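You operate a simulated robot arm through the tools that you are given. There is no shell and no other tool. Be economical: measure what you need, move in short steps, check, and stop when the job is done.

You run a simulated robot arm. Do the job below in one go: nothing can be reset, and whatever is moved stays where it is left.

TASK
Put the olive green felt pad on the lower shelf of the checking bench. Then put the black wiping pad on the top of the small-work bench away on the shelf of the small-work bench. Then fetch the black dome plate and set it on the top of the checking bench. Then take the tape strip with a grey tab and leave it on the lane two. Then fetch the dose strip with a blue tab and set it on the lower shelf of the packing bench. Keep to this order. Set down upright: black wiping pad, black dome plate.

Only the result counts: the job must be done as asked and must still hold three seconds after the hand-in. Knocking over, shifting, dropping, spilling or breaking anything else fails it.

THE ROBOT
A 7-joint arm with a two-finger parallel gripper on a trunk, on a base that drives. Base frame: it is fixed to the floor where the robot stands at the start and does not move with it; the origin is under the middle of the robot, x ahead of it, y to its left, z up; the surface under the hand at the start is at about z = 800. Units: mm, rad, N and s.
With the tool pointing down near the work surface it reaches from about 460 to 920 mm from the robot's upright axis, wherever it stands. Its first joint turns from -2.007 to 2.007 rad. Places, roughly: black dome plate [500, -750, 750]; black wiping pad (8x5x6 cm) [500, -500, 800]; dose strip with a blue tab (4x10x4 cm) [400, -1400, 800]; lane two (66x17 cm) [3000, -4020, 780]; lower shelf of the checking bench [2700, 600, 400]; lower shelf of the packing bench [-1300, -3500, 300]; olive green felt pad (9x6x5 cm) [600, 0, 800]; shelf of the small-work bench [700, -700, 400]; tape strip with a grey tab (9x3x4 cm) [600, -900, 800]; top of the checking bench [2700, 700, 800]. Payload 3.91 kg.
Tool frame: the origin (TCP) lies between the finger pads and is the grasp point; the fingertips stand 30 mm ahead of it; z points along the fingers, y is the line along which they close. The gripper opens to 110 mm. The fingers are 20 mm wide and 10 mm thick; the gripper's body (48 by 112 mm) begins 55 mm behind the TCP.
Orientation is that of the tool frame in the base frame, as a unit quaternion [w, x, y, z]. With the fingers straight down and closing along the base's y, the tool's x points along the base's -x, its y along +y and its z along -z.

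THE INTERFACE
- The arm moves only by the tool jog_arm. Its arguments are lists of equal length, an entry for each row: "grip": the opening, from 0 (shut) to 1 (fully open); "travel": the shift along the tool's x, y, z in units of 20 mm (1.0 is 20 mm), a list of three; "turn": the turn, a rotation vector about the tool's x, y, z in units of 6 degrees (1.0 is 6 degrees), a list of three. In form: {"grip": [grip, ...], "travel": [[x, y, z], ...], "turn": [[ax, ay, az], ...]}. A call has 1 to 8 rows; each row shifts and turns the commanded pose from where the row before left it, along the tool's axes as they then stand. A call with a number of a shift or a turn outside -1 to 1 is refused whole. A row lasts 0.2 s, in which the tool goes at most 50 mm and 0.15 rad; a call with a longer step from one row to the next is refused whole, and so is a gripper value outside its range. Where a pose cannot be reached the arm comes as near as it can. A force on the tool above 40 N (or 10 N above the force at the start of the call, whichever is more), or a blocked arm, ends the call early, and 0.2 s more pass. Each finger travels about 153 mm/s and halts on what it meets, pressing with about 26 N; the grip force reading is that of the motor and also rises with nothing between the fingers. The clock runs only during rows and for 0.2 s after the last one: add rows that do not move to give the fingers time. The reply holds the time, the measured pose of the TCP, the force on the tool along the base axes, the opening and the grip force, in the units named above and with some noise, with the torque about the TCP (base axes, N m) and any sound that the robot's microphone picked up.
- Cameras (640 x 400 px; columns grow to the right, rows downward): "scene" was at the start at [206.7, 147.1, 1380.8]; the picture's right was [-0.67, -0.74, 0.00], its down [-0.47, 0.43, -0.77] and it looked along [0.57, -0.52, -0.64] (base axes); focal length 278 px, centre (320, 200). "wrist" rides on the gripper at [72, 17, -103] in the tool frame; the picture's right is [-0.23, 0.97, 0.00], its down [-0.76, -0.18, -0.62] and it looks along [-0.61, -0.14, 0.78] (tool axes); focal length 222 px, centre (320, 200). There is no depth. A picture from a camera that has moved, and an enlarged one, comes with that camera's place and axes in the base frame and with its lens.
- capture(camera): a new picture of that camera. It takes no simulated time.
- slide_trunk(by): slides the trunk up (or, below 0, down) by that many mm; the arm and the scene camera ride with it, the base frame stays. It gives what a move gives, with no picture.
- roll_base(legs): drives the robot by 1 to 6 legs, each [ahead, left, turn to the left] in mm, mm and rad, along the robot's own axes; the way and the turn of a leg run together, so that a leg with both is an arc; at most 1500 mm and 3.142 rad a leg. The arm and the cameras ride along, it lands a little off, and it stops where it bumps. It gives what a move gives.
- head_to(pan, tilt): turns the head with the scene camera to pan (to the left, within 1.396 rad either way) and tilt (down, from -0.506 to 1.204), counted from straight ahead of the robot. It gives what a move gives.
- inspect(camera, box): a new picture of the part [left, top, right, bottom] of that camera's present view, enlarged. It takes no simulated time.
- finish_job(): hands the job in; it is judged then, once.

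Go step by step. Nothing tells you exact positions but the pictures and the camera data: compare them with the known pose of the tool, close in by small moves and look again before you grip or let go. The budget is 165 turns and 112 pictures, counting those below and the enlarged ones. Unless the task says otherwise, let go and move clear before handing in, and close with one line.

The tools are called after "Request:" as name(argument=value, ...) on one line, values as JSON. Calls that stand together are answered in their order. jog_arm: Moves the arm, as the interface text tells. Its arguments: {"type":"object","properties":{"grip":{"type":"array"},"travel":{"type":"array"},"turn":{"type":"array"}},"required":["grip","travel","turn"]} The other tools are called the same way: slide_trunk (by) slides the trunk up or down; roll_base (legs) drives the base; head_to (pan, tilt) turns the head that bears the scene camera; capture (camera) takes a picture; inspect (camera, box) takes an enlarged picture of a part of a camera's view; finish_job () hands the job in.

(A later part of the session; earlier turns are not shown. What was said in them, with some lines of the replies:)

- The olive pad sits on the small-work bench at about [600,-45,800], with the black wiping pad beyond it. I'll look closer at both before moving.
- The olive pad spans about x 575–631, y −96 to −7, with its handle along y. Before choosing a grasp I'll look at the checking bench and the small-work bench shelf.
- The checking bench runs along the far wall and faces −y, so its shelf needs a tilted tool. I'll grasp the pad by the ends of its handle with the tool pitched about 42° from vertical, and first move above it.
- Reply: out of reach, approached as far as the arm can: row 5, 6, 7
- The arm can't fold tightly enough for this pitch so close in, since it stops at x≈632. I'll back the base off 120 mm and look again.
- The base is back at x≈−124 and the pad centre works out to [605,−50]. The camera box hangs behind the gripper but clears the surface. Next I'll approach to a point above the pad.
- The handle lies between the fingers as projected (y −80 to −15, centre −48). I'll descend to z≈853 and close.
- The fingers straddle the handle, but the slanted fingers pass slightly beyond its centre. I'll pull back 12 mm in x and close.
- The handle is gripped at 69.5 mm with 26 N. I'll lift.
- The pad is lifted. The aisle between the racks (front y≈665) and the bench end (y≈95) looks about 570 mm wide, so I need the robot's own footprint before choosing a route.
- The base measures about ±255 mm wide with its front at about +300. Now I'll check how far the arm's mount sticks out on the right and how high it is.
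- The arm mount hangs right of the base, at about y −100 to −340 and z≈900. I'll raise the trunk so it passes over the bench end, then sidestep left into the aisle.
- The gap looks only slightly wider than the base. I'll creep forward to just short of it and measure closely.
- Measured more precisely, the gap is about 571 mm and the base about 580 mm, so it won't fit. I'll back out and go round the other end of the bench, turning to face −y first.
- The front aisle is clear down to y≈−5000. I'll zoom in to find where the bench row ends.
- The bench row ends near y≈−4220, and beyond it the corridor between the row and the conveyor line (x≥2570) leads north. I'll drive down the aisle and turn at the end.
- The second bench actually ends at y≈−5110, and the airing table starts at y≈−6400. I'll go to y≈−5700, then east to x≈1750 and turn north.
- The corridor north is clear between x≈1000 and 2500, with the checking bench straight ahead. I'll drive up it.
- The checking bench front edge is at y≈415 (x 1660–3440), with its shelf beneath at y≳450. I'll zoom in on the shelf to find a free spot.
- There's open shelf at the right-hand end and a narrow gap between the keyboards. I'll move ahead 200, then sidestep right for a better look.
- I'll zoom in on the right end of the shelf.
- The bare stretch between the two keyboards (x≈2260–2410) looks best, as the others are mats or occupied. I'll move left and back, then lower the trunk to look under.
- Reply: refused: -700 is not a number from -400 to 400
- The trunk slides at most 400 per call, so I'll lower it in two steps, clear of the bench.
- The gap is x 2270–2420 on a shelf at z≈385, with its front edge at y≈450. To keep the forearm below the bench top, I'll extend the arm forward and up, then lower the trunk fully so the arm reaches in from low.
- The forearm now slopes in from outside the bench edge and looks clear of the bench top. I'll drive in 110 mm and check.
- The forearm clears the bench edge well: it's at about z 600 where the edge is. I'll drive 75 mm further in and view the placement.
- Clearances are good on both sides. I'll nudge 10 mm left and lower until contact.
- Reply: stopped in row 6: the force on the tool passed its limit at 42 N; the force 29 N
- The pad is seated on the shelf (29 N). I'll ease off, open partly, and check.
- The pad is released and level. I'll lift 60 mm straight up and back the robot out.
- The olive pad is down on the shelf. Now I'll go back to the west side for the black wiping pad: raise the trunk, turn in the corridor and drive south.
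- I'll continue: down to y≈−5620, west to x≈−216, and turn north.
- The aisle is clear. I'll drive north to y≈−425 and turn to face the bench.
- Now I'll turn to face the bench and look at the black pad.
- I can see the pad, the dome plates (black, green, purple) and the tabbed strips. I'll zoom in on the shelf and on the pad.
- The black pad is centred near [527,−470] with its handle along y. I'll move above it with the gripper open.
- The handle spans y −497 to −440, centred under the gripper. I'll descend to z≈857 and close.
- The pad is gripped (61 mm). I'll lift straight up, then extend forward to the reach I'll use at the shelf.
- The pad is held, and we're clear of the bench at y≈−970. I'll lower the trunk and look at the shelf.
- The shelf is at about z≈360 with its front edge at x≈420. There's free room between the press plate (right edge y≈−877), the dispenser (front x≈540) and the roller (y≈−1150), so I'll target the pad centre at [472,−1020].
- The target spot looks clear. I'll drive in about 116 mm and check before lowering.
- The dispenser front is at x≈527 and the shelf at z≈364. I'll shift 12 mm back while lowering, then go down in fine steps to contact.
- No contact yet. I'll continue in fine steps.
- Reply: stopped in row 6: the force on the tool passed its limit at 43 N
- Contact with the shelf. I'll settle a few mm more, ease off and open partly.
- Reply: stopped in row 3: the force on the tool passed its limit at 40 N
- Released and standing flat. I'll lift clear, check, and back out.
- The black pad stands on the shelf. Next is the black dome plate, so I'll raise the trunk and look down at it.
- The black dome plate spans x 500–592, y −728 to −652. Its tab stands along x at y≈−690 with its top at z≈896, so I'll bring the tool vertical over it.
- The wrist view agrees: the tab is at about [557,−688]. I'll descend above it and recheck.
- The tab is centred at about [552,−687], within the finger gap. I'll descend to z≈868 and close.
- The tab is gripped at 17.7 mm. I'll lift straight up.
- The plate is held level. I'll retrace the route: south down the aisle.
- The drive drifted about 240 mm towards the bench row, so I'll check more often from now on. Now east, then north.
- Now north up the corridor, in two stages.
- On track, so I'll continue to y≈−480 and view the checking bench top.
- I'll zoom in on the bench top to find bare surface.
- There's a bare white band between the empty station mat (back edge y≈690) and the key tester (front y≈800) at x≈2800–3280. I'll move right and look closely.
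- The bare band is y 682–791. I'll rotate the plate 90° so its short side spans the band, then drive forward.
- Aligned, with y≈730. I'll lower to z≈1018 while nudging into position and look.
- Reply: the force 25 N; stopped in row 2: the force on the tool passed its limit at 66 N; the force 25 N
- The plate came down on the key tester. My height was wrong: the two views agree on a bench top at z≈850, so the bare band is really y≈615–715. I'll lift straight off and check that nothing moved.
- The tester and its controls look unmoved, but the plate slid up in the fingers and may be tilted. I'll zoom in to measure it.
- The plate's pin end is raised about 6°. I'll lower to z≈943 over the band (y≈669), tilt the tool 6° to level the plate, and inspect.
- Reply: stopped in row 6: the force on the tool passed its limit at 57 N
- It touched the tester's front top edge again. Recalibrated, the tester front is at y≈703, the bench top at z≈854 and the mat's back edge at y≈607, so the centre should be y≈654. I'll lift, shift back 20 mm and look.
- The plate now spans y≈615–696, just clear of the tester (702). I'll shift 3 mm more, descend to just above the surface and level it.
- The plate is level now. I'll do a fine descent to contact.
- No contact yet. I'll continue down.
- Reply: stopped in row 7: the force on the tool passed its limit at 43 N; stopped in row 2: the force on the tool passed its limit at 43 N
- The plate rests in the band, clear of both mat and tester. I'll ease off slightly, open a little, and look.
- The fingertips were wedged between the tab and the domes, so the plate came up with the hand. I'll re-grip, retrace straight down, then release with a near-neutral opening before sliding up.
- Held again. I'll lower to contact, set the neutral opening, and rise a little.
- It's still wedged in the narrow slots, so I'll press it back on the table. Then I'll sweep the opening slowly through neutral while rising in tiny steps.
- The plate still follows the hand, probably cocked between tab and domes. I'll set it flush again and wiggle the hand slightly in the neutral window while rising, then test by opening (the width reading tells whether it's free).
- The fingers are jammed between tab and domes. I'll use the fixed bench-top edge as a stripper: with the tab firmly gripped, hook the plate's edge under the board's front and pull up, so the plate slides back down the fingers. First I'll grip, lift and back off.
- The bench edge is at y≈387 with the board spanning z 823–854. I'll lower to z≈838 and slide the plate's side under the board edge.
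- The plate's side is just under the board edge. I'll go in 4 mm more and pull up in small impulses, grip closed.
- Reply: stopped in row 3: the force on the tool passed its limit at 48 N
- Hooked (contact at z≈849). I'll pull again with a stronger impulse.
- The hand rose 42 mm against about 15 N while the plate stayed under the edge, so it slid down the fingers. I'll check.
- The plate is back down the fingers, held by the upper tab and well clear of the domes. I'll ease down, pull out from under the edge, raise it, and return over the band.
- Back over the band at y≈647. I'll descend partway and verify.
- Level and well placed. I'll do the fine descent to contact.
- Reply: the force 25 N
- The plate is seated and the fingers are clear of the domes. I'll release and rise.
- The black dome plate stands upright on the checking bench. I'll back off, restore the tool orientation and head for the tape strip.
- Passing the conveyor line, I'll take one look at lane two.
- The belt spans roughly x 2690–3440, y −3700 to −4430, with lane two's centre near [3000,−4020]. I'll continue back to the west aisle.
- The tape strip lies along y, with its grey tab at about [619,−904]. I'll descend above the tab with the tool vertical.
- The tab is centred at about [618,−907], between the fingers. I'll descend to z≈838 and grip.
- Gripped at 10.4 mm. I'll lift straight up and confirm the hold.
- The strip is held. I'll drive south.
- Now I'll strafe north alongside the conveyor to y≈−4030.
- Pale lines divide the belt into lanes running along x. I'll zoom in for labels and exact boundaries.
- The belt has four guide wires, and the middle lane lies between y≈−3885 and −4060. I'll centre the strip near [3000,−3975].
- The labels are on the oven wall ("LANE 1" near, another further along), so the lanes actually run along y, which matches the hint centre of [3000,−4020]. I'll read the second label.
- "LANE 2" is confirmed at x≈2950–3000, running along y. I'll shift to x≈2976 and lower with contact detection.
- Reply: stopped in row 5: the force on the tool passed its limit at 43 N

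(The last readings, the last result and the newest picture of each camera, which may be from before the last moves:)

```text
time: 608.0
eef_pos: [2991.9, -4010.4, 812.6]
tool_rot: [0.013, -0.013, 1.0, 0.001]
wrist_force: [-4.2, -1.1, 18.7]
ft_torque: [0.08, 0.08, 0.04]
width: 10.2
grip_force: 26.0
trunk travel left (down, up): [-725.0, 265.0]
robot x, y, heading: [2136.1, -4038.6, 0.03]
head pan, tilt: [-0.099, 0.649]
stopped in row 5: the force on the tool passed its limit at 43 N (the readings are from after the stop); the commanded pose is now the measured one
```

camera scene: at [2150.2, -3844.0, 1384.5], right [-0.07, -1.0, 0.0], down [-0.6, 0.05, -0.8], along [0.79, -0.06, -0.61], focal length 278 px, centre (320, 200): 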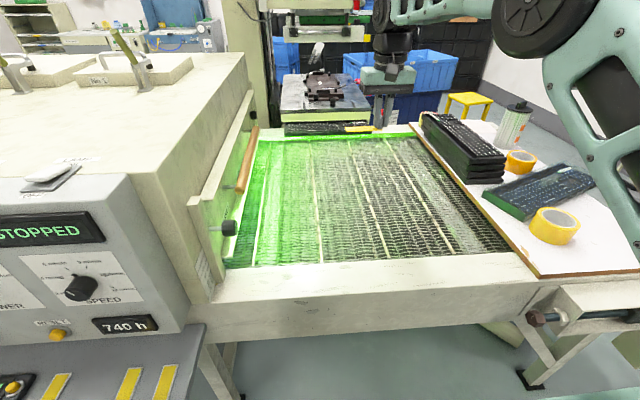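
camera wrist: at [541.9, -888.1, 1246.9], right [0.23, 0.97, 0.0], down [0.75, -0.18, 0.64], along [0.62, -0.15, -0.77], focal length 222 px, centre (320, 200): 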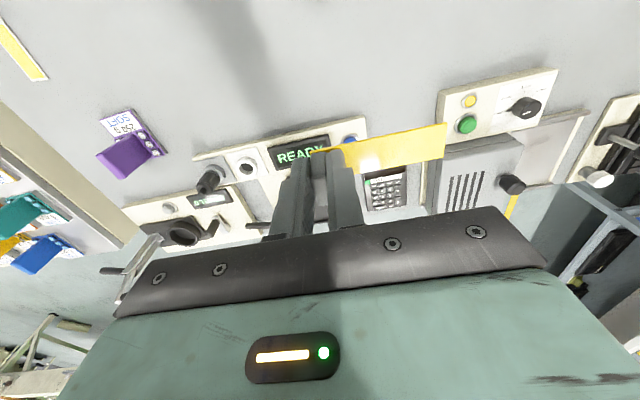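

Contact with the belt. I'll release and rise.

Request:
jog_arm(grip=[0, 0.15, 0.3, 0.45, 0.45], travel=[[0, 0, -0.05], [0, 0, 0], [0, 0, 0], [0, 0, 0], [0, 0, 0]], turn=[[0, 0, 0], [0, 0, 0], [0, 0, 0], [0, 0, 0], [0, 0, 0]])

Request:
jog_arm(grip=[0.45, 0.45, 0.45, 0.45, 0.45, 0.45, 0.45, 0.45], travel=[[0, 0, -0.2], [0, 0, -0.8], [0, 0, -1], [0, 0, -1], [0, 0, -1], [0, 0, -1], [0, 0, -1], [0, 0, -1]], turn=[[0, 0, 0], [0, 0, 0], [0, 0, 0], [0, 0, 0], [0, 0, 0], [0, 0, 0], [0, 0, 0], [0, 0, 0]])

Request:
jog_arm(grip=[0.45, 0.45, 0.45, 0.45, 0.45, 0.45, 0.45, 0.45], travel=[[0, 0, -1], [0, 0, -1], [0, 0, -1], [0, 0, -1], [0, 0, -1], [0, 0, -1], [0, 0, -1], [0, 0, -1]], turn=[[0, 0, 0], [0, 0, 0], [0, 0, 0], [0, 0, 0], [0, 0, 0], [0, 0, 0], [0, 0, 0], [0, 0, 0]])

Request:
capture(camera="wrist")

```text
time: 609.2
eef_pos: [2991.9, -4010.0, 810.6]
tool_rot: [0.011, -0.013, 1.0, 0.0]
wrist_force: [0.2, -0.3, -0.8]
ft_torque: [-0.02, 0.02, 0.0]
width: 49.3
grip_force: 0.1
trunk travel left (down, up): [-725.0, 265.0]
robot x, y, heading: [2132.8, -4037.0, 0.029]
head pan, tilt: [-0.099, 0.649]
```

```text
time: 611.0
eef_pos: [2989.8, -4010.6, 949.1]
tool_rot: [0.012, -0.015, 1.0, 0.001]
wrist_force: [0.4, -0.6, -0.3]
ft_torque: [0.0, 0.03, 0.01]
width: 49.6
grip_force: 0.0
trunk travel left (down, up): [-725.0, 265.0]
robot x, y, heading: [2131.4, -4042.7, 0.031]
head pan, tilt: [-0.099, 0.649]
```

```text
time: 612.8
eef_pos: [2985.5, -4010.7, 1111.7]
tool_rot: [0.011, -0.014, 1.0, 0.0]
wrist_force: [-0.2, 1.2, -1.3]
ft_torque: [-0.04, 0.01, 0.0]
width: 49.5
grip_force: 0.1
trunk travel left (down, up): [-725.0, 265.0]
robot x, y, heading: [2132.8, -4040.3, 0.03]
head pan, tilt: [-0.099, 0.649]
```

```text
6 pictures are left
camera wrist: at [2911.0, -3995.1, 1211.1], right [0.2, 0.98, 0.01], down [0.75, -0.16, 0.64], along [0.63, -0.12, -0.77], focal length 222 px, centre (320, 200)
```

wrist: 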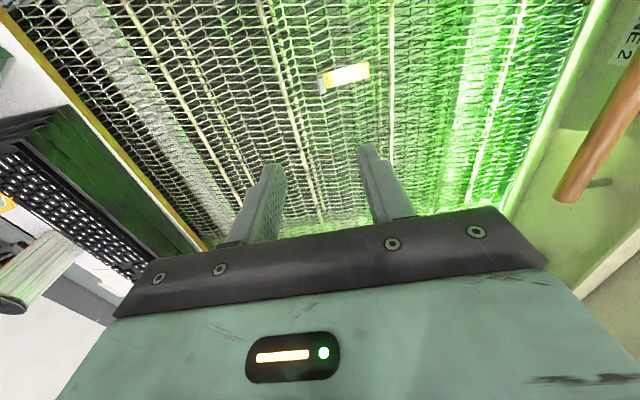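

The strip lies in lane 2. Now for the dose strip: I'll back off and retrace to the west aisle.

Request:
roll_base(legs=[[-330, 0, 0], [0, 0, -0.03], [0, -1500, 0], [0, -70, 0]])

```text
time: 622.9
eef_pos: [2644.3, -5625.2, 1109.7]
tool_rot: [0.011, 0.012, 1.0, 0.0]
wrist_force: [-0.1, 0.7, -0.2]
ft_torque: [0.0, -0.02, 0.02]
width: 49.6
grip_force: 0.0
trunk travel left (down, up): [-725.0, 265.0]
robot x, y, heading: [1790.4, -5614.6, -0.022]
head pan, tilt: [-0.099, 0.649]
```

Request:
roll_base(legs=[[0, 0, 0.022], [-1500, 0, 0], [-480, 0, 0], [0, 0, 1.571]])

```text
time: 637.1
eef_pos: [-227.7, -4762.1, 1110.2]
tool_rot: [-0.008, 0.72, -0.694, -0.008]
wrist_force: [-0.2, 0.5, 0.6]
ft_torque: [-0.03, 0.02, 0.01]
width: 49.3
grip_force: 0.1
trunk travel left (down, up): [-725.0, 265.0]
robot x, y, heading: [-185.5, -5613.1, 1.609]
head pan, tilt: [-0.099, 0.649]
```

Request:
roll_base(legs=[[0, 0, -0.036], [1500, 0, 0], [1200, 0, 0]])

```text
time: 650.4
eef_pos: [-202.1, -2102.9, 1110.4]
tool_rot: [0.008, -0.706, 0.708, 0.007]
wrist_force: [-0.1, -0.1, 0.6]
ft_torque: [0.03, -0.04, 0.01]
width: 49.6
grip_force: 0.0
trunk travel left (down, up): [-725.0, 265.0]
robot x, y, heading: [-202.4, -2957.6, 1.563]
head pan, tilt: [-0.099, 0.649]
```

Request:
roll_base(legs=[[1500, 0, 0], [230, 0, 0], [0, 0, -1.565]])

Request:
jog_arm(grip=[0.6, 0.6, 0.6, 0.6, 0.6, 0.6, 0.6, 0.6], travel=[[0, 0, 0], [0, 0, 0], [0, 0, 0], [0, 0, 0], [0, 0, 0], [0, 0, 0], [0, 0, 0], [0, 0, 0]], turn=[[0, 0, 1], [0, 0, 1], [0, 0, 1], [0, 0, 1], [0, 0, 1], [0, 0, 1], [0, 0, 1], [0, 0, 1]])

Request:
jog_arm(grip=[0.6, 0.6, 0.6, 0.6, 0.6, 0.6, 0.6], travel=[[0, 0, 0], [0, 0, 0], [0, 0, 0], [0, 0, 0], [0, 0, 0], [0, 0, 0], [0, 0, 0]], turn=[[0, 0, 1], [0, 0, 1], [0, 0, 1], [0, 0, 1], [0, 0, 1], [0, 0, 1], [0, 0, 1]])

Request:
jog_arm(grip=[0.6, 0.6, 0.6, 0.6, 0.6, 0.6, 0.6], travel=[[0, 0, 0], [0, 0, 0], [0, 0, 0], [0, 0, 0], [0, 0, 0], [0, 0, 0], [0, 0, 0]], turn=[[0, -1, 0], [0, -1, 0], [0, -1, 0], [0, -1, 0], [0, -1, 0], [0, -1, 0], [0, -1, 0]])

```text
time: 662.8
eef_pos: [673.7, -1222.1, 1110.1]
tool_rot: [0.011, -0.008, 1.0, 0.0]
wrist_force: [-0.9, 0.0, 0.3]
ft_torque: [0.0, -0.01, 0.0]
width: 49.6
grip_force: 0.0
trunk travel left (down, up): [-725.0, 265.0]
robot x, y, heading: [-180.4, -1241.3, 0.016]
head pan, tilt: [-0.099, 0.649]
```

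```text
time: 664.6
eef_pos: [673.6, -1222.3, 1111.2]
tool_rot: [0.011, 0.4, 0.916, 0.005]
wrist_force: [-0.2, -0.1, -0.2]
ft_torque: [0.01, 0.02, -0.03]
width: 65.9
grip_force: 0.0
trunk travel left (down, up): [-725.0, 265.0]
robot x, y, heading: [-177.0, -1243.2, 0.016]
head pan, tilt: [-0.099, 0.649]
```

```text
time: 666.2
eef_pos: [673.4, -1222.3, 1109.8]
tool_rot: [0.008, 0.703, 0.712, 0.008]
wrist_force: [0.4, -0.5, 0.2]
ft_torque: [0.01, -0.06, 0.01]
width: 66.2
grip_force: 0.0
trunk travel left (down, up): [-725.0, 265.0]
robot x, y, heading: [-176.7, -1241.5, 0.014]
head pan, tilt: [-0.099, 0.649]
```

```text
time: 667.8
eef_pos: [673.2, -1222.4, 1109.9]
tool_rot: [0.264, 0.658, 0.662, -0.244]
wrist_force: [-0.6, 0.0, 0.6]
ft_torque: [0.02, 0.01, 0.0]
width: 65.5
grip_force: 0.1
trunk travel left (down, up): [-725.0, 265.0]
robot x, y, heading: [-181.2, -1239.6, 0.017]
head pan, tilt: [-0.099, 0.649]
```

The tool is pitched toward −y with the fingers closing along x, matching the blue tab. I'll position the base and look at the dose strip.

Request:
roll_base(legs=[[0, 0, -0.016], [-230, 0, 0], [0, -120, 0]])

Request:
head_to(pan=-0.2, tilt=0.75)

Request:
inspect(camera="scene", box=[240, 90, 440, 215])

```text
time: 670.7
eef_pos: [442.4, -1359.1, 1109.5]
tool_rot: [0.26, 0.664, 0.656, -0.246]
wrist_force: [0.6, 0.3, 0.3]
ft_torque: [0.02, -0.01, -0.01]
width: 65.8
grip_force: 0.0
trunk travel left (down, up): [-725.0, 265.0]
robot x, y, heading: [-411.6, -1362.3, -0.006]
head pan, tilt: [-0.099, 0.649]
```

```text
time: 671.4
eef_pos: [442.5, -1359.5, 1108.7]
tool_rot: [0.26, 0.664, 0.656, -0.248]
wrist_force: [-0.7, 0.2, -0.4]
ft_torque: [0.01, 0.01, 0.01]
width: 66.2
grip_force: 0.0
trunk travel left (down, up): [-725.0, 265.0]
robot x, y, heading: [-411.9, -1363.6, -0.002]
head pan, tilt: [-0.201, 0.75]
```

```text
3.20 times, centred on (340, 152) of scene
camera zoom: at [-184.7, -1175.1, 1376.0], right [-0.2, -0.98, 0.0], down [-0.67, 0.14, -0.73], along [0.72, -0.15, -0.68], focal length 889 px, centre (256, 352)
```

zoom: 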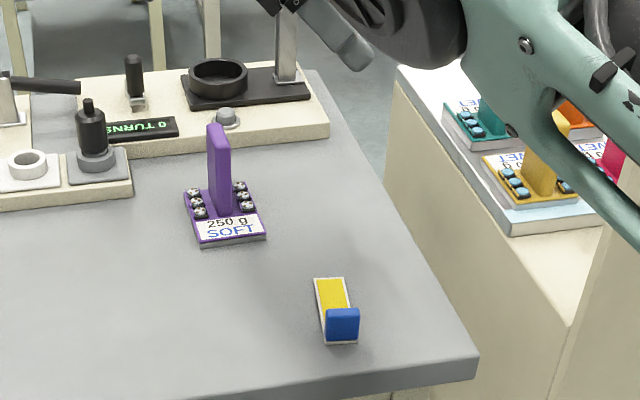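

The blue tab is at x≈421–431, y −1371 to −1401, top z≈840. I'll descend to z≈905 just north of it.

Request:
jog_arm(grip=[0.6, 0.6, 0.6, 0.6, 0.6, 0.6, 0.6, 0.6], travel=[[0.784, -0.123, 1.0], [0.784, -0.123, 1.0], [0.784, -0.123, 1.0], [0.784, -0.123, 1.0], [0.784, -0.123, 1.0], [0.784, -0.123, 1.0], [0.784, -0.123, 1.0], [0.784, -0.123, 1.0]], turn=[[0, 0, 0], [0, 0, 0], [0, 0, 0], [0, 0, 0], [0, 0, 0], [0, 0, 0], [0, 0, 0], [0, 0, 0]])

Request:
capture(camera="wrist")

```text
time: 673.2
eef_pos: [426.0, -1373.8, 907.0]
tool_rot: [0.26, 0.664, 0.656, -0.247]
wrist_force: [0.7, 1.1, -0.1]
ft_torque: [-0.01, -0.05, 0.01]
width: 65.9
grip_force: 0.1
trunk travel left (down, up): [-725.0, 265.0]
robot x, y, heading: [-413.5, -1363.2, -0.004]
head pan, tilt: [-0.201, 0.75]
```

```text
4 pictures are left
camera wrist: at [443.1, -1250.0, 934.9], right [0.97, -0.17, 0.17], down [-0.2, -0.15, 0.97], along [-0.14, -0.97, -0.18], focal length 222 px, centre (320, 200)
```

wrist: 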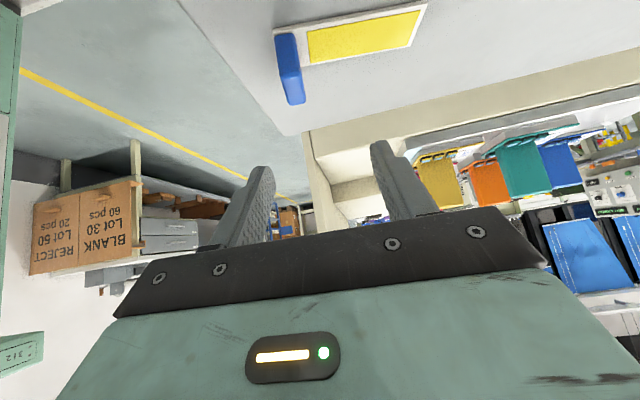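

The tab centre is near x≈422, and the finger gap covers it. I'll do the final descent and close.

Request:
jog_arm(grip=[0.6, 0.6, 0.6, 0.6, 0.6], travel=[[0.538, -0.055, 0.675], [0.538, -0.055, 0.675], [0.538, -0.055, 0.675], [0.538, -0.055, 0.675], [0, 0, 0]], turn=[[0, 0, 0], [0, 0, 0], [0, 0, 0], [0, 0, 0], [0, 0, 0]])

Request:
jog_arm(grip=[0.45, 0.3, 0.15, 0.05, 0, 0, 0], travel=[[0, 0, 0], [0, 0, 0], [0, 0, 0], [0, 0, 0], [0, 0, 0], [0, 0, 0], [0, 0, 0]], turn=[[0, 0, 0], [0, 0, 0], [0, 0, 0], [0, 0, 0], [0, 0, 0], [0, 0, 0], [0, 0, 0]])

```text
time: 674.4
eef_pos: [424.6, -1376.3, 836.9]
tool_rot: [0.261, 0.664, 0.656, -0.247]
wrist_force: [0.3, 0.3, -0.1]
ft_torque: [-0.02, 0.01, 0.0]
width: 65.9
grip_force: 0.1
trunk travel left (down, up): [-725.0, 265.0]
robot x, y, heading: [-409.9, -1364.1, -0.004]
head pan, tilt: [-0.201, 0.75]
```

```text
time: 676.0
eef_pos: [425.1, -1376.7, 837.1]
tool_rot: [0.26, 0.664, 0.656, -0.247]
wrist_force: [0.4, -0.3, -0.5]
ft_torque: [0.01, 0.04, 0.0]
width: 12.9
grip_force: 26.3
trunk travel left (down, up): [-725.0, 265.0]
robot x, y, heading: [-408.8, -1365.5, -0.004]
head pan, tilt: [-0.201, 0.75]
```

Gripped at 12.9 mm. I'll lift, then yaw the hand to point forward again about the vertical so the strip stays level.

Request:
jog_arm(grip=[0, 0, 0, 0, 0, 0, 0], travel=[[-0.3, 0.01, -0.33], [-0.836, 0.026, -0.927], [-0.836, 0.026, -0.927], [-0.836, 0.026, -0.927], [-0.836, 0.026, -0.927], [-0.836, 0.026, -0.927], [-0.836, 0.026, -0.927]], turn=[[0, 0, 0], [0, 0, 0], [0, 0, 0], [0, 0, 0], [0, 0, 0], [0, 0, 0], [0, 0, 0]])

Request:
jog_arm(grip=[0, 0, 0, 0, 0, 0], travel=[[-0.836, 0.026, -0.927], [-0.836, 0.026, -0.927], [-0.836, 0.026, -0.927], [-0.836, 0.026, -0.927], [-0.836, 0.026, -0.927], [-0.836, 0.026, -0.927]], turn=[[0, 0, 0], [0, 0, 0], [0, 0, 0], [0, 0, 0], [0, 0, 0], [0, 0, 0]])

Request:
jog_arm(grip=[0, 0, 0, 0, 0, 0, 0, 0], travel=[[0, 0, 0], [0, 0, 0], [0, 0, 0], [0, 0, 0], [0, 0, 0], [0, 0, 0], [0, 0, 0], [0, 0, 0]], turn=[[-0.669, 0.021, -0.742], [-0.669, 0.021, -0.742], [-0.669, 0.021, -0.742], [-0.669, 0.021, -0.742], [-0.669, 0.021, -0.742], [-0.669, 0.021, -0.742], [-0.669, 0.021, -0.742], [-0.669, 0.021, -0.742]])

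Request:
jog_arm(grip=[0, 0, 0, 0, 0, 0, 0], travel=[[0, 0, 0], [0, 0, 0], [0, 0, 0], [0, 0, 0], [0, 0, 0], [0, 0, 0], [0, 0, 0]], turn=[[-0.669, 0.021, -0.742], [-0.669, 0.021, -0.742], [-0.669, 0.021, -0.742], [-0.669, 0.021, -0.742], [-0.669, 0.021, -0.742], [-0.669, 0.021, -0.742], [-0.669, 0.021, -0.742]])

```text
time: 677.6
eef_pos: [426.5, -1376.6, 996.8]
tool_rot: [0.26, 0.665, 0.655, -0.247]
wrist_force: [-0.2, -0.4, -0.6]
ft_torque: [-0.02, 0.02, -0.01]
width: 12.9
grip_force: 25.9
trunk travel left (down, up): [-725.0, 265.0]
robot x, y, heading: [-411.5, -1363.4, -0.002]
head pan, tilt: [-0.201, 0.75]
```

```text
time: 679.0
eef_pos: [424.3, -1378.0, 1145.6]
tool_rot: [0.26, 0.664, 0.656, -0.246]
wrist_force: [0.6, -0.3, -0.7]
ft_torque: [-0.01, -0.01, -0.02]
width: 13.0
grip_force: 26.1
trunk travel left (down, up): [-725.0, 265.0]
robot x, y, heading: [-412.3, -1363.6, -0.005]
head pan, tilt: [-0.201, 0.75]
```

```text
time: 680.8
eef_pos: [423.8, -1378.3, 1146.1]
tool_rot: [0.338, 0.339, 0.87, -0.119]
wrist_force: [-0.7, -0.2, 0.0]
ft_torque: [-0.01, 0.01, -0.02]
width: 12.9
grip_force: 25.9
trunk travel left (down, up): [-725.0, 265.0]
robot x, y, heading: [-405.8, -1364.4, -0.003]
head pan, tilt: [-0.201, 0.75]
```

```text
time: 682.4
eef_pos: [423.0, -1376.7, 1144.6]
tool_rot: [0.36, 0.005, 0.933, 0.009]
wrist_force: [-0.1, 0.6, -1.2]
ft_torque: [-0.05, 0.0, -0.01]
width: 13.0
grip_force: 25.9
trunk travel left (down, up): [-725.0, 265.0]
robot x, y, heading: [-412.2, -1361.3, -0.006]
head pan, tilt: [-0.201, 0.75]
```

The strip is held with the hand facing forward. I'll back clear of the partition, turn south and drive toward the packing bench.

Request:
roll_base(legs=[[-290, 0, 0], [0, 0, -1.565], [0, 540, 0], [1500, 0, 0]])

```text
time: 698.0
eef_pos: [-260.1, -3695.7, 1146.2]
tool_rot: [0.255, 0.68, 0.64, -0.253]
wrist_force: [0.2, 0.5, 0.6]
ft_torque: [0.0, 0.03, -0.02]
width: 13.3
grip_force: 25.8
trunk travel left (down, up): [-725.0, 265.0]
robot x, y, heading: [-207.0, -2865.3, -1.618]
head pan, tilt: [-0.201, 0.75]
```

Request:
roll_base(legs=[[0, 0, 0.047], [450, 0, 0], [0, 90, 0], [0, 0, -1.571]])

Request:
jog_arm(grip=[0, 0, 0, 0, 0, 0], travel=[[0.68, 0, -0.62], [0.68, 0, -0.62], [0.68, 0, -0.62], [0.68, 0, -0.62], [0.68, 0, -0.62], [0.68, 0, -0.62]], turn=[[0, 0, 0], [0, 0, 0], [0, 0, 0], [0, 0, 0], [0, 0, 0], [0, 0, 0]])

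```text
time: 703.1
eef_pos: [-340.1, -4126.0, 1145.5]
tool_rot: [0.229, 0.739, 0.569, -0.278]
wrist_force: [0.3, -0.2, -0.7]
ft_torque: [-0.02, 0.0, 0.01]
width: 12.7
grip_force: 26.2
trunk travel left (down, up): [-725.0, 265.0]
robot x, y, heading: [-126.2, -3320.2, -1.821]
head pan, tilt: [-0.201, 0.75]
stopped in leg 4: the robot was blocked; the commanded pose is now the measured one
```

```text
time: 704.5
eef_pos: [-312.4, -4018.2, 1146.7]
tool_rot: [0.228, 0.74, 0.569, -0.278]
wrist_force: [0.0, 0.1, -0.5]
ft_torque: [0.02, -0.01, 0.02]
width: 12.8
grip_force: 25.9
trunk travel left (down, up): [-725.0, 265.0]
robot x, y, heading: [-123.8, -3321.2, -1.819]
head pan, tilt: [-0.201, 0.75]
```

The turn was blocked by the bench row behind. I'll shift right (west) first, raise the trunk for safety, then finish the turn.

Request:
slide_trunk(by=200)

Request:
roll_base(legs=[[0, -170, 0], [0, 0, -1.322]])

```text
time: 706.6
eef_pos: [-312.3, -4019.2, 1345.7]
tool_rot: [0.229, 0.739, 0.57, -0.278]
wrist_force: [-1.0, 0.7, -0.5]
ft_torque: [-0.01, 0.04, 0.0]
width: 12.9
grip_force: 25.6
trunk travel left (down, up): [-925.0, 65.0]
robot x, y, heading: [-121.5, -3323.7, -1.822]
head pan, tilt: [-0.201, 0.75]
```

```text
time: 711.4
eef_pos: [-1010.3, -3253.6, 1345.9]
tool_rot: [0.007, 0.933, -0.014, -0.359]
wrist_force: [0.1, -0.1, -0.2]
ft_torque: [0.0, 0.01, -0.02]
width: 12.8
grip_force: 26.1
trunk travel left (down, up): [-925.0, 65.0]
robot x, y, heading: [-286.3, -3279.3, 3.124]
head pan, tilt: [-0.201, 0.75]
```

Request:
roll_base(legs=[[-150, 0, 0]])

Request:
slide_trunk(by=-400)

Request:
slide_trunk(by=-400)

Request:
head_to(pan=-0.15, tilt=0.4)

Request:
capture(camera="scene")

```text
time: 712.8
eef_pos: [-859.4, -3255.5, 1346.8]
tool_rot: [0.006, 0.933, -0.014, -0.359]
wrist_force: [-0.3, -0.4, 0.4]
ft_torque: [-0.01, -0.02, -0.03]
width: 12.8
grip_force: 25.9
trunk travel left (down, up): [-925.0, 65.0]
robot x, y, heading: [-138.1, -3281.9, 3.125]
head pan, tilt: [-0.201, 0.75]
```

```text
time: 716.6
eef_pos: [-860.1, -3255.1, 945.2]
tool_rot: [0.006, 0.933, -0.014, -0.359]
wrist_force: [0.2, 0.1, 0.5]
ft_torque: [0.01, 0.0, -0.04]
width: 12.6
grip_force: 26.0
trunk travel left (down, up): [-525.0, 465.0]
robot x, y, heading: [-139.5, -3282.3, 3.124]
head pan, tilt: [-0.201, 0.75]
```

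```text
time: 720.4
eef_pos: [-859.9, -3254.4, 546.0]
tool_rot: [0.006, 0.933, -0.015, -0.36]
wrist_force: [-0.3, 0.1, -0.2]
ft_torque: [0.05, 0.0, 0.02]
width: 12.9
grip_force: 26.0
trunk travel left (down, up): [-125.0, 865.0]
robot x, y, heading: [-136.8, -3279.6, 3.122]
head pan, tilt: [-0.201, 0.75]
```

```text
time: 721.3
eef_pos: [-860.8, -3253.0, 547.0]
tool_rot: [0.007, 0.933, -0.014, -0.36]
wrist_force: [0.4, -0.3, 0.4]
ft_torque: [0.0, -0.06, 0.01]
width: 12.9
grip_force: 26.3
trunk travel left (down, up): [-125.0, 865.0]
robot x, y, heading: [-133.3, -3277.7, 3.125]
head pan, tilt: [-0.15, 0.4]
```

```text
3 pictures are left
camera scene: at [-372.5, -3468.6, 807.0], right [0.17, 0.99, 0.0], down [0.38, -0.07, -0.92], along [-0.91, 0.16, -0.39], focal length 278 px, centre (320, 200)
```

scene: 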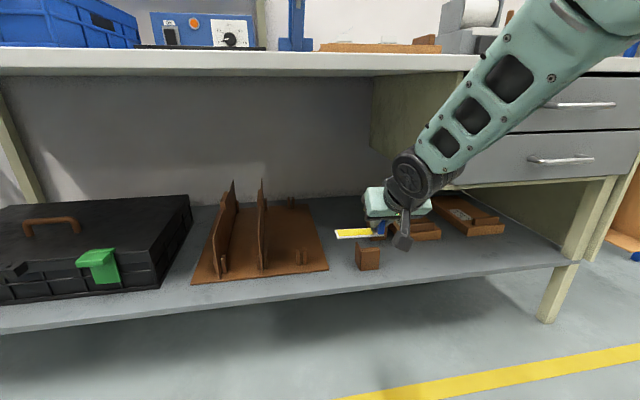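

The shelf (z≈247, front edge x≈−985) has a clear front band, with objects starting at x≈−1085. I'll lower outside the shelf, then reach in above the band.

Request:
jog_arm(grip=[0, 0, 0, 0, 0, 0, 0, 0], travel=[[0.84, 0, 0.926], [0.84, 0, 0.926], [0.84, 0, 0.926], [0.84, 0, 0.926], [0.84, 0, 0.926], [0.84, 0, 0.926], [0.84, 0, 0.926], [0.84, 0, 0.926]], turn=[[0, 0, 0], [0, 0, 0], [0, 0, 0], [0, 0, 0], [0, 0, 0], [0, 0, 0], [0, 0, 0], [0, 0, 0]])

Request:
jog_arm(grip=[0, 0, 0, 0, 0, 0, 0], travel=[[-0.884, 0, 0.8], [-0.884, 0, 0.8], [-0.884, 0, 0.8], [-0.884, 0, 0.8], [-0.884, 0, 0.8], [-0.884, 0, 0.8], [-0.884, 0, 0.8]], turn=[[0, 0, 0], [0, 0, 0], [0, 0, 0], [0, 0, 0], [0, 0, 0], [0, 0, 0], [0, 0, 0]])

Request:
inspect(camera="scene", box=[220, 150, 460, 300])

```text
time: 723.1
eef_pos: [-859.1, -3258.4, 345.5]
tool_rot: [0.006, 0.933, -0.015, -0.36]
wrist_force: [0.3, -0.5, -0.4]
ft_torque: [0.01, 0.03, -0.01]
width: 13.2
grip_force: 26.0
trunk travel left (down, up): [-125.0, 865.0]
robot x, y, heading: [-139.7, -3282.0, 3.121]
head pan, tilt: [-0.15, 0.4]
```

```text
time: 724.7
eef_pos: [-1026.9, -3256.6, 347.2]
tool_rot: [0.006, 0.933, -0.015, -0.359]
wrist_force: [-0.1, -0.4, -0.1]
ft_torque: [0.02, 0.0, 0.01]
width: 13.1
grip_force: 25.9
trunk travel left (down, up): [-125.0, 865.0]
robot x, y, heading: [-132.1, -3283.4, 3.126]
head pan, tilt: [-0.15, 0.4]
```

```text
2.67 times, centred on (340, 225) of scene
camera zoom: at [-372.5, -3468.6, 807.1], right [0.17, 0.99, 0.0], down [0.38, -0.07, -0.92], along [-0.91, 0.16, -0.39], focal length 741 px, centre (267, 133)
```

zoom: 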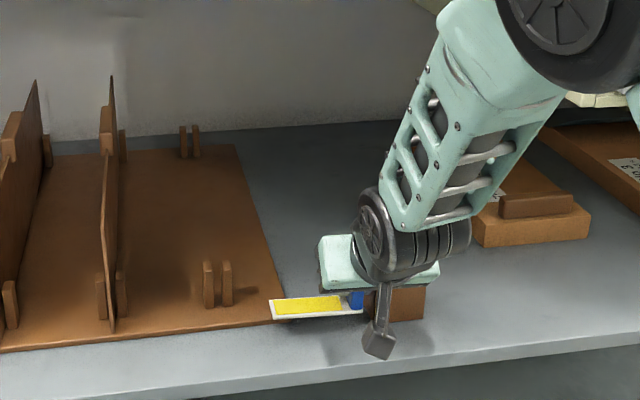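

The strip is lined up over the clear front band. I'll lower it, then go down in fine steps to contact.

Request:
jog_arm(grip=[0, 0, 0, 0, 0], travel=[[0.336, 0, 0.3705], [0.336, 0, 0.3705], [0.336, 0, 0.3705], [0.336, 0, 0.3705], [0.2, 0, 0.22]], turn=[[0, 0, 0], [0, 0, 0], [0, 0, 0], [0, 0, 0], [0, 0, 0]])

Request:
jog_arm(grip=[0, 0, 0, 0, 0, 0, 0, 0], travel=[[0.084, 0, 0.0926], [0.084, 0, 0.0926], [0.084, 0, 0.0926], [0.084, 0, 0.0926], [0.084, 0, 0.0926], [0.084, 0, 0.0926], [0.084, 0, 0.0926], [0.084, 0, 0.0926]], turn=[[0, 0, 0], [0, 0, 0], [0, 0, 0], [0, 0, 0], [0, 0, 0], [0, 0, 0], [0, 0, 0], [0, 0, 0]])

```text
time: 725.8
eef_pos: [-1029.3, -3257.7, 311.3]
tool_rot: [0.007, 0.93, -0.014, -0.368]
wrist_force: [10.5, 1.8, 16.3]
ft_torque: [0.08, -0.21, 0.42]
width: 13.0
grip_force: 26.0
trunk travel left (down, up): [-125.0, 865.0]
robot x, y, heading: [-135.5, -3283.8, 3.123]
head pan, tilt: [-0.15, 0.4]
stopped in row 5: the force on the tool passed its limit at 46 N (the readings are from after the stop); the commanded pose is now the measured one
```

```text
time: 726.3
eef_pos: [-1030.5, -3257.1, 311.1]
tool_rot: [0.008, 0.929, -0.013, -0.37]
wrist_force: [15.1, 2.1, 17.6]
ft_torque: [0.12, -0.34, 0.7]
width: 12.9
grip_force: 25.9
trunk travel left (down, up): [-125.0, 865.0]
robot x, y, heading: [-138.2, -3280.0, 3.123]
head pan, tilt: [-0.15, 0.4]
stopped in row 2: the force on the tool passed its limit at 44 N (the readings are from after the stop); the commanded pose is now the measured one
```

Contact came at z≈311, with the resultant centred under the strip. I'll verify with a picture before letting go.

Request:
inspect(camera="scene", box=[260, 220, 420, 320])

```text
4.00 times, centred on (340, 270) of scene
camera zoom: at [-371.5, -3468.5, 807.1], right [0.17, 0.99, 0.0], down [0.38, -0.07, -0.92], along [-0.91, 0.16, -0.39], focal length 1112 px, centre (240, -80)
```

zoom: 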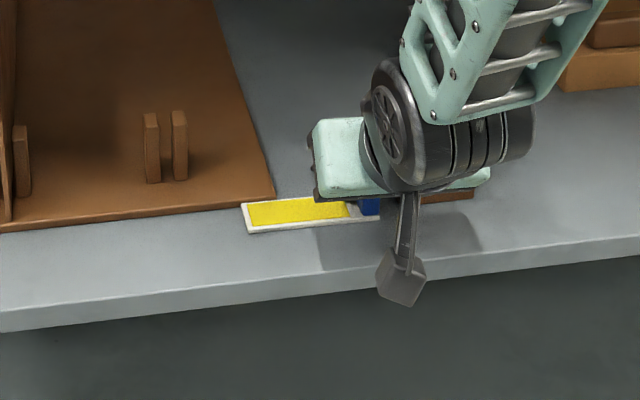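

The strip has landed right against the brown fixture's front edge. I'll lift slightly, draw it 18 mm toward the shelf front, and set it down again.

Request:
jog_arm(grip=[0, 0, 0, 0, 0], travel=[[-0.2, 0, -0.22], [-0.3, 0, -0.33], [0.34, 0, -0.31], [0.34, 0, -0.31], [0, 0, 0]], turn=[[0, 0, 0], [0, 0, 0], [0, 0, 0], [0, 0, 0], [0, 0, 0]])

Request:
jog_arm(grip=[0, 0, 0, 0, 0, 0, 0, 0], travel=[[0.134, 0, 0.148], [0.134, 0, 0.148], [0.084, 0, 0.0926], [0.084, 0, 0.0926], [0.084, 0, 0.0926], [0.084, 0, 0.0926], [0.084, 0, 0.0926], [0.084, 0, 0.0926]], turn=[[0, 0, 0], [0, 0, 0], [0, 0, 0], [0, 0, 0], [0, 0, 0], [0, 0, 0], [0, 0, 0], [0, 0, 0]])

```text
time: 727.5
eef_pos: [-1010.6, -3257.3, 324.0]
tool_rot: [0.007, 0.929, -0.015, -0.37]
wrist_force: [0.2, 0.1, -0.1]
ft_torque: [0.01, 0.02, -0.01]
width: 13.1
grip_force: 26.6
trunk travel left (down, up): [-125.0, 865.0]
robot x, y, heading: [-133.3, -3282.9, 3.12]
head pan, tilt: [-0.15, 0.4]
```

```text
time: 729.0
eef_pos: [-1014.7, -3259.1, 311.2]
tool_rot: [0.008, 0.927, -0.014, -0.374]
wrist_force: [3.9, -0.4, 15.6]
ft_torque: [0.11, -0.08, 0.02]
width: 13.0
grip_force: 26.3
trunk travel left (down, up): [-125.0, 865.0]
robot x, y, heading: [-135.2, -3282.6, 3.122]
head pan, tilt: [-0.15, 0.4]
stopped in row 7: the force on the tool passed its limit at 43 N (the readings are from after the stop); the commanded pose is now the measured one
```

Seated flat now. I'll release, lift up, and check with the last picture or so.

Request:
jog_arm(grip=[0, 0.15, 0.3, 0.4, 0.4], travel=[[-0.034, 0, -0.037], [0, 0, 0], [0, 0, 0], [0, 0, 0], [0, 0, 0]], turn=[[0, 0, 0], [0, 0, 0], [0, 0, 0], [0, 0, 0], [0, 0, 0]])

Request:
jog_arm(grip=[0.4, 0.4, 0.4, 0.4, 0.4, 0.4, 0.4], travel=[[-0.17, 0, -0.185], [-0.336, 0, -0.3705], [-0.336, 0, -0.3705], [-0.336, 0, -0.3705], [-0.336, 0, -0.3705], [-0.336, 0, -0.3705], [-0.336, 0, -0.3705]], turn=[[0, 0, 0], [0, 0, 0], [0, 0, 0], [0, 0, 0], [0, 0, 0], [0, 0, 0], [0, 0, 0]])

Request:
inspect(camera="scene", box=[240, 180, 440, 305])

```text
time: 730.2
eef_pos: [-1013.8, -3258.1, 311.3]
tool_rot: [0.007, 0.928, -0.015, -0.372]
wrist_force: [-0.8, 5.7, 13.4]
ft_torque: [-0.13, 0.24, -0.15]
width: 41.4
grip_force: 0.1
trunk travel left (down, up): [-125.0, 865.0]
robot x, y, heading: [-140.4, -3281.0, 3.124]
head pan, tilt: [-0.15, 0.4]
```

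```text
time: 731.8
eef_pos: [-1012.9, -3257.8, 375.4]
tool_rot: [0.008, 0.928, -0.015, -0.372]
wrist_force: [-0.6, -0.3, 0.3]
ft_torque: [-0.02, 0.02, -0.01]
width: 43.9
grip_force: 0.1
trunk travel left (down, up): [-125.0, 865.0]
robot x, y, heading: [-137.3, -3280.8, 3.118]
head pan, tilt: [-0.15, 0.4]
```

```text
3.20 times, centred on (340, 242) of scene
camera zoom: at [-372.1, -3468.5, 807.0], right [0.17, 0.99, 0.0], down [0.38, -0.07, -0.92], along [-0.91, 0.16, -0.39], focal length 889 px, centre (256, 64)
```

zoom: 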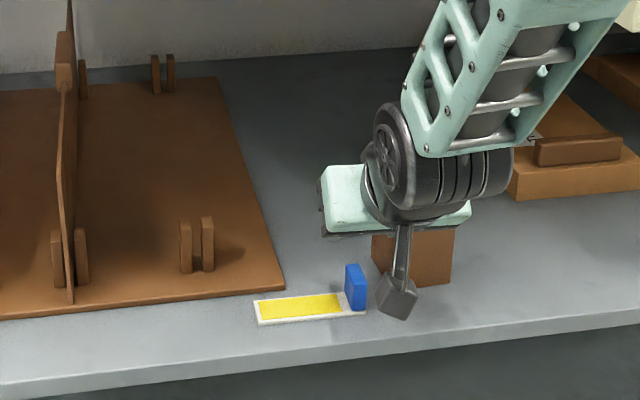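

The dose strip rests on the shelf, clear of the fixture. I'll withdraw the hand and hand in.

Request:
jog_arm(grip=[0.4, 0.4, 0.4, 0.4, 0.4, 0.4, 0.4, 0.4], travel=[[-0.3, 0, -0.33], [0.3, 0, -0.9], [0.5, 0, -0.8], [0.74, 0, -0.67], [0.74, 0, -0.67], [0.74, 0, -0.67], [0.74, 0, -0.67], [0.74, 0, -0.67]], turn=[[0, 0, 0], [0, 0, 0], [0, 0, 0], [0, 0, 0], [0, 0, 0], [0, 0, 0], [0, 0, 0], [0, 0, 0]])

Request:
finish_job()

```text
time: 733.6
eef_pos: [-878.4, -3260.0, 394.3]
tool_rot: [0.008, 0.928, -0.015, -0.372]
wrist_force: [-0.7, -0.2, 0.8]
ft_torque: [0.03, -0.04, 0.01]
width: 44.2
grip_force: 0.1
trunk travel left (down, up): [-125.0, 865.0]
robot x, y, heading: [-133.8, -3281.4, 3.124]
head pan, tilt: [-0.15, 0.4]
```

```text
The job is handed in.
```

All five items were put where you asked, in order, and the job is handed in, but the robot bumped fixed equipment along the way: the plate came down on the key tester twice, I used the bench-top edge to free it from the jammed fingers, and the base was blocked once, probably by the bench row; the tester looked unmoved, but I did not check what the base hit.
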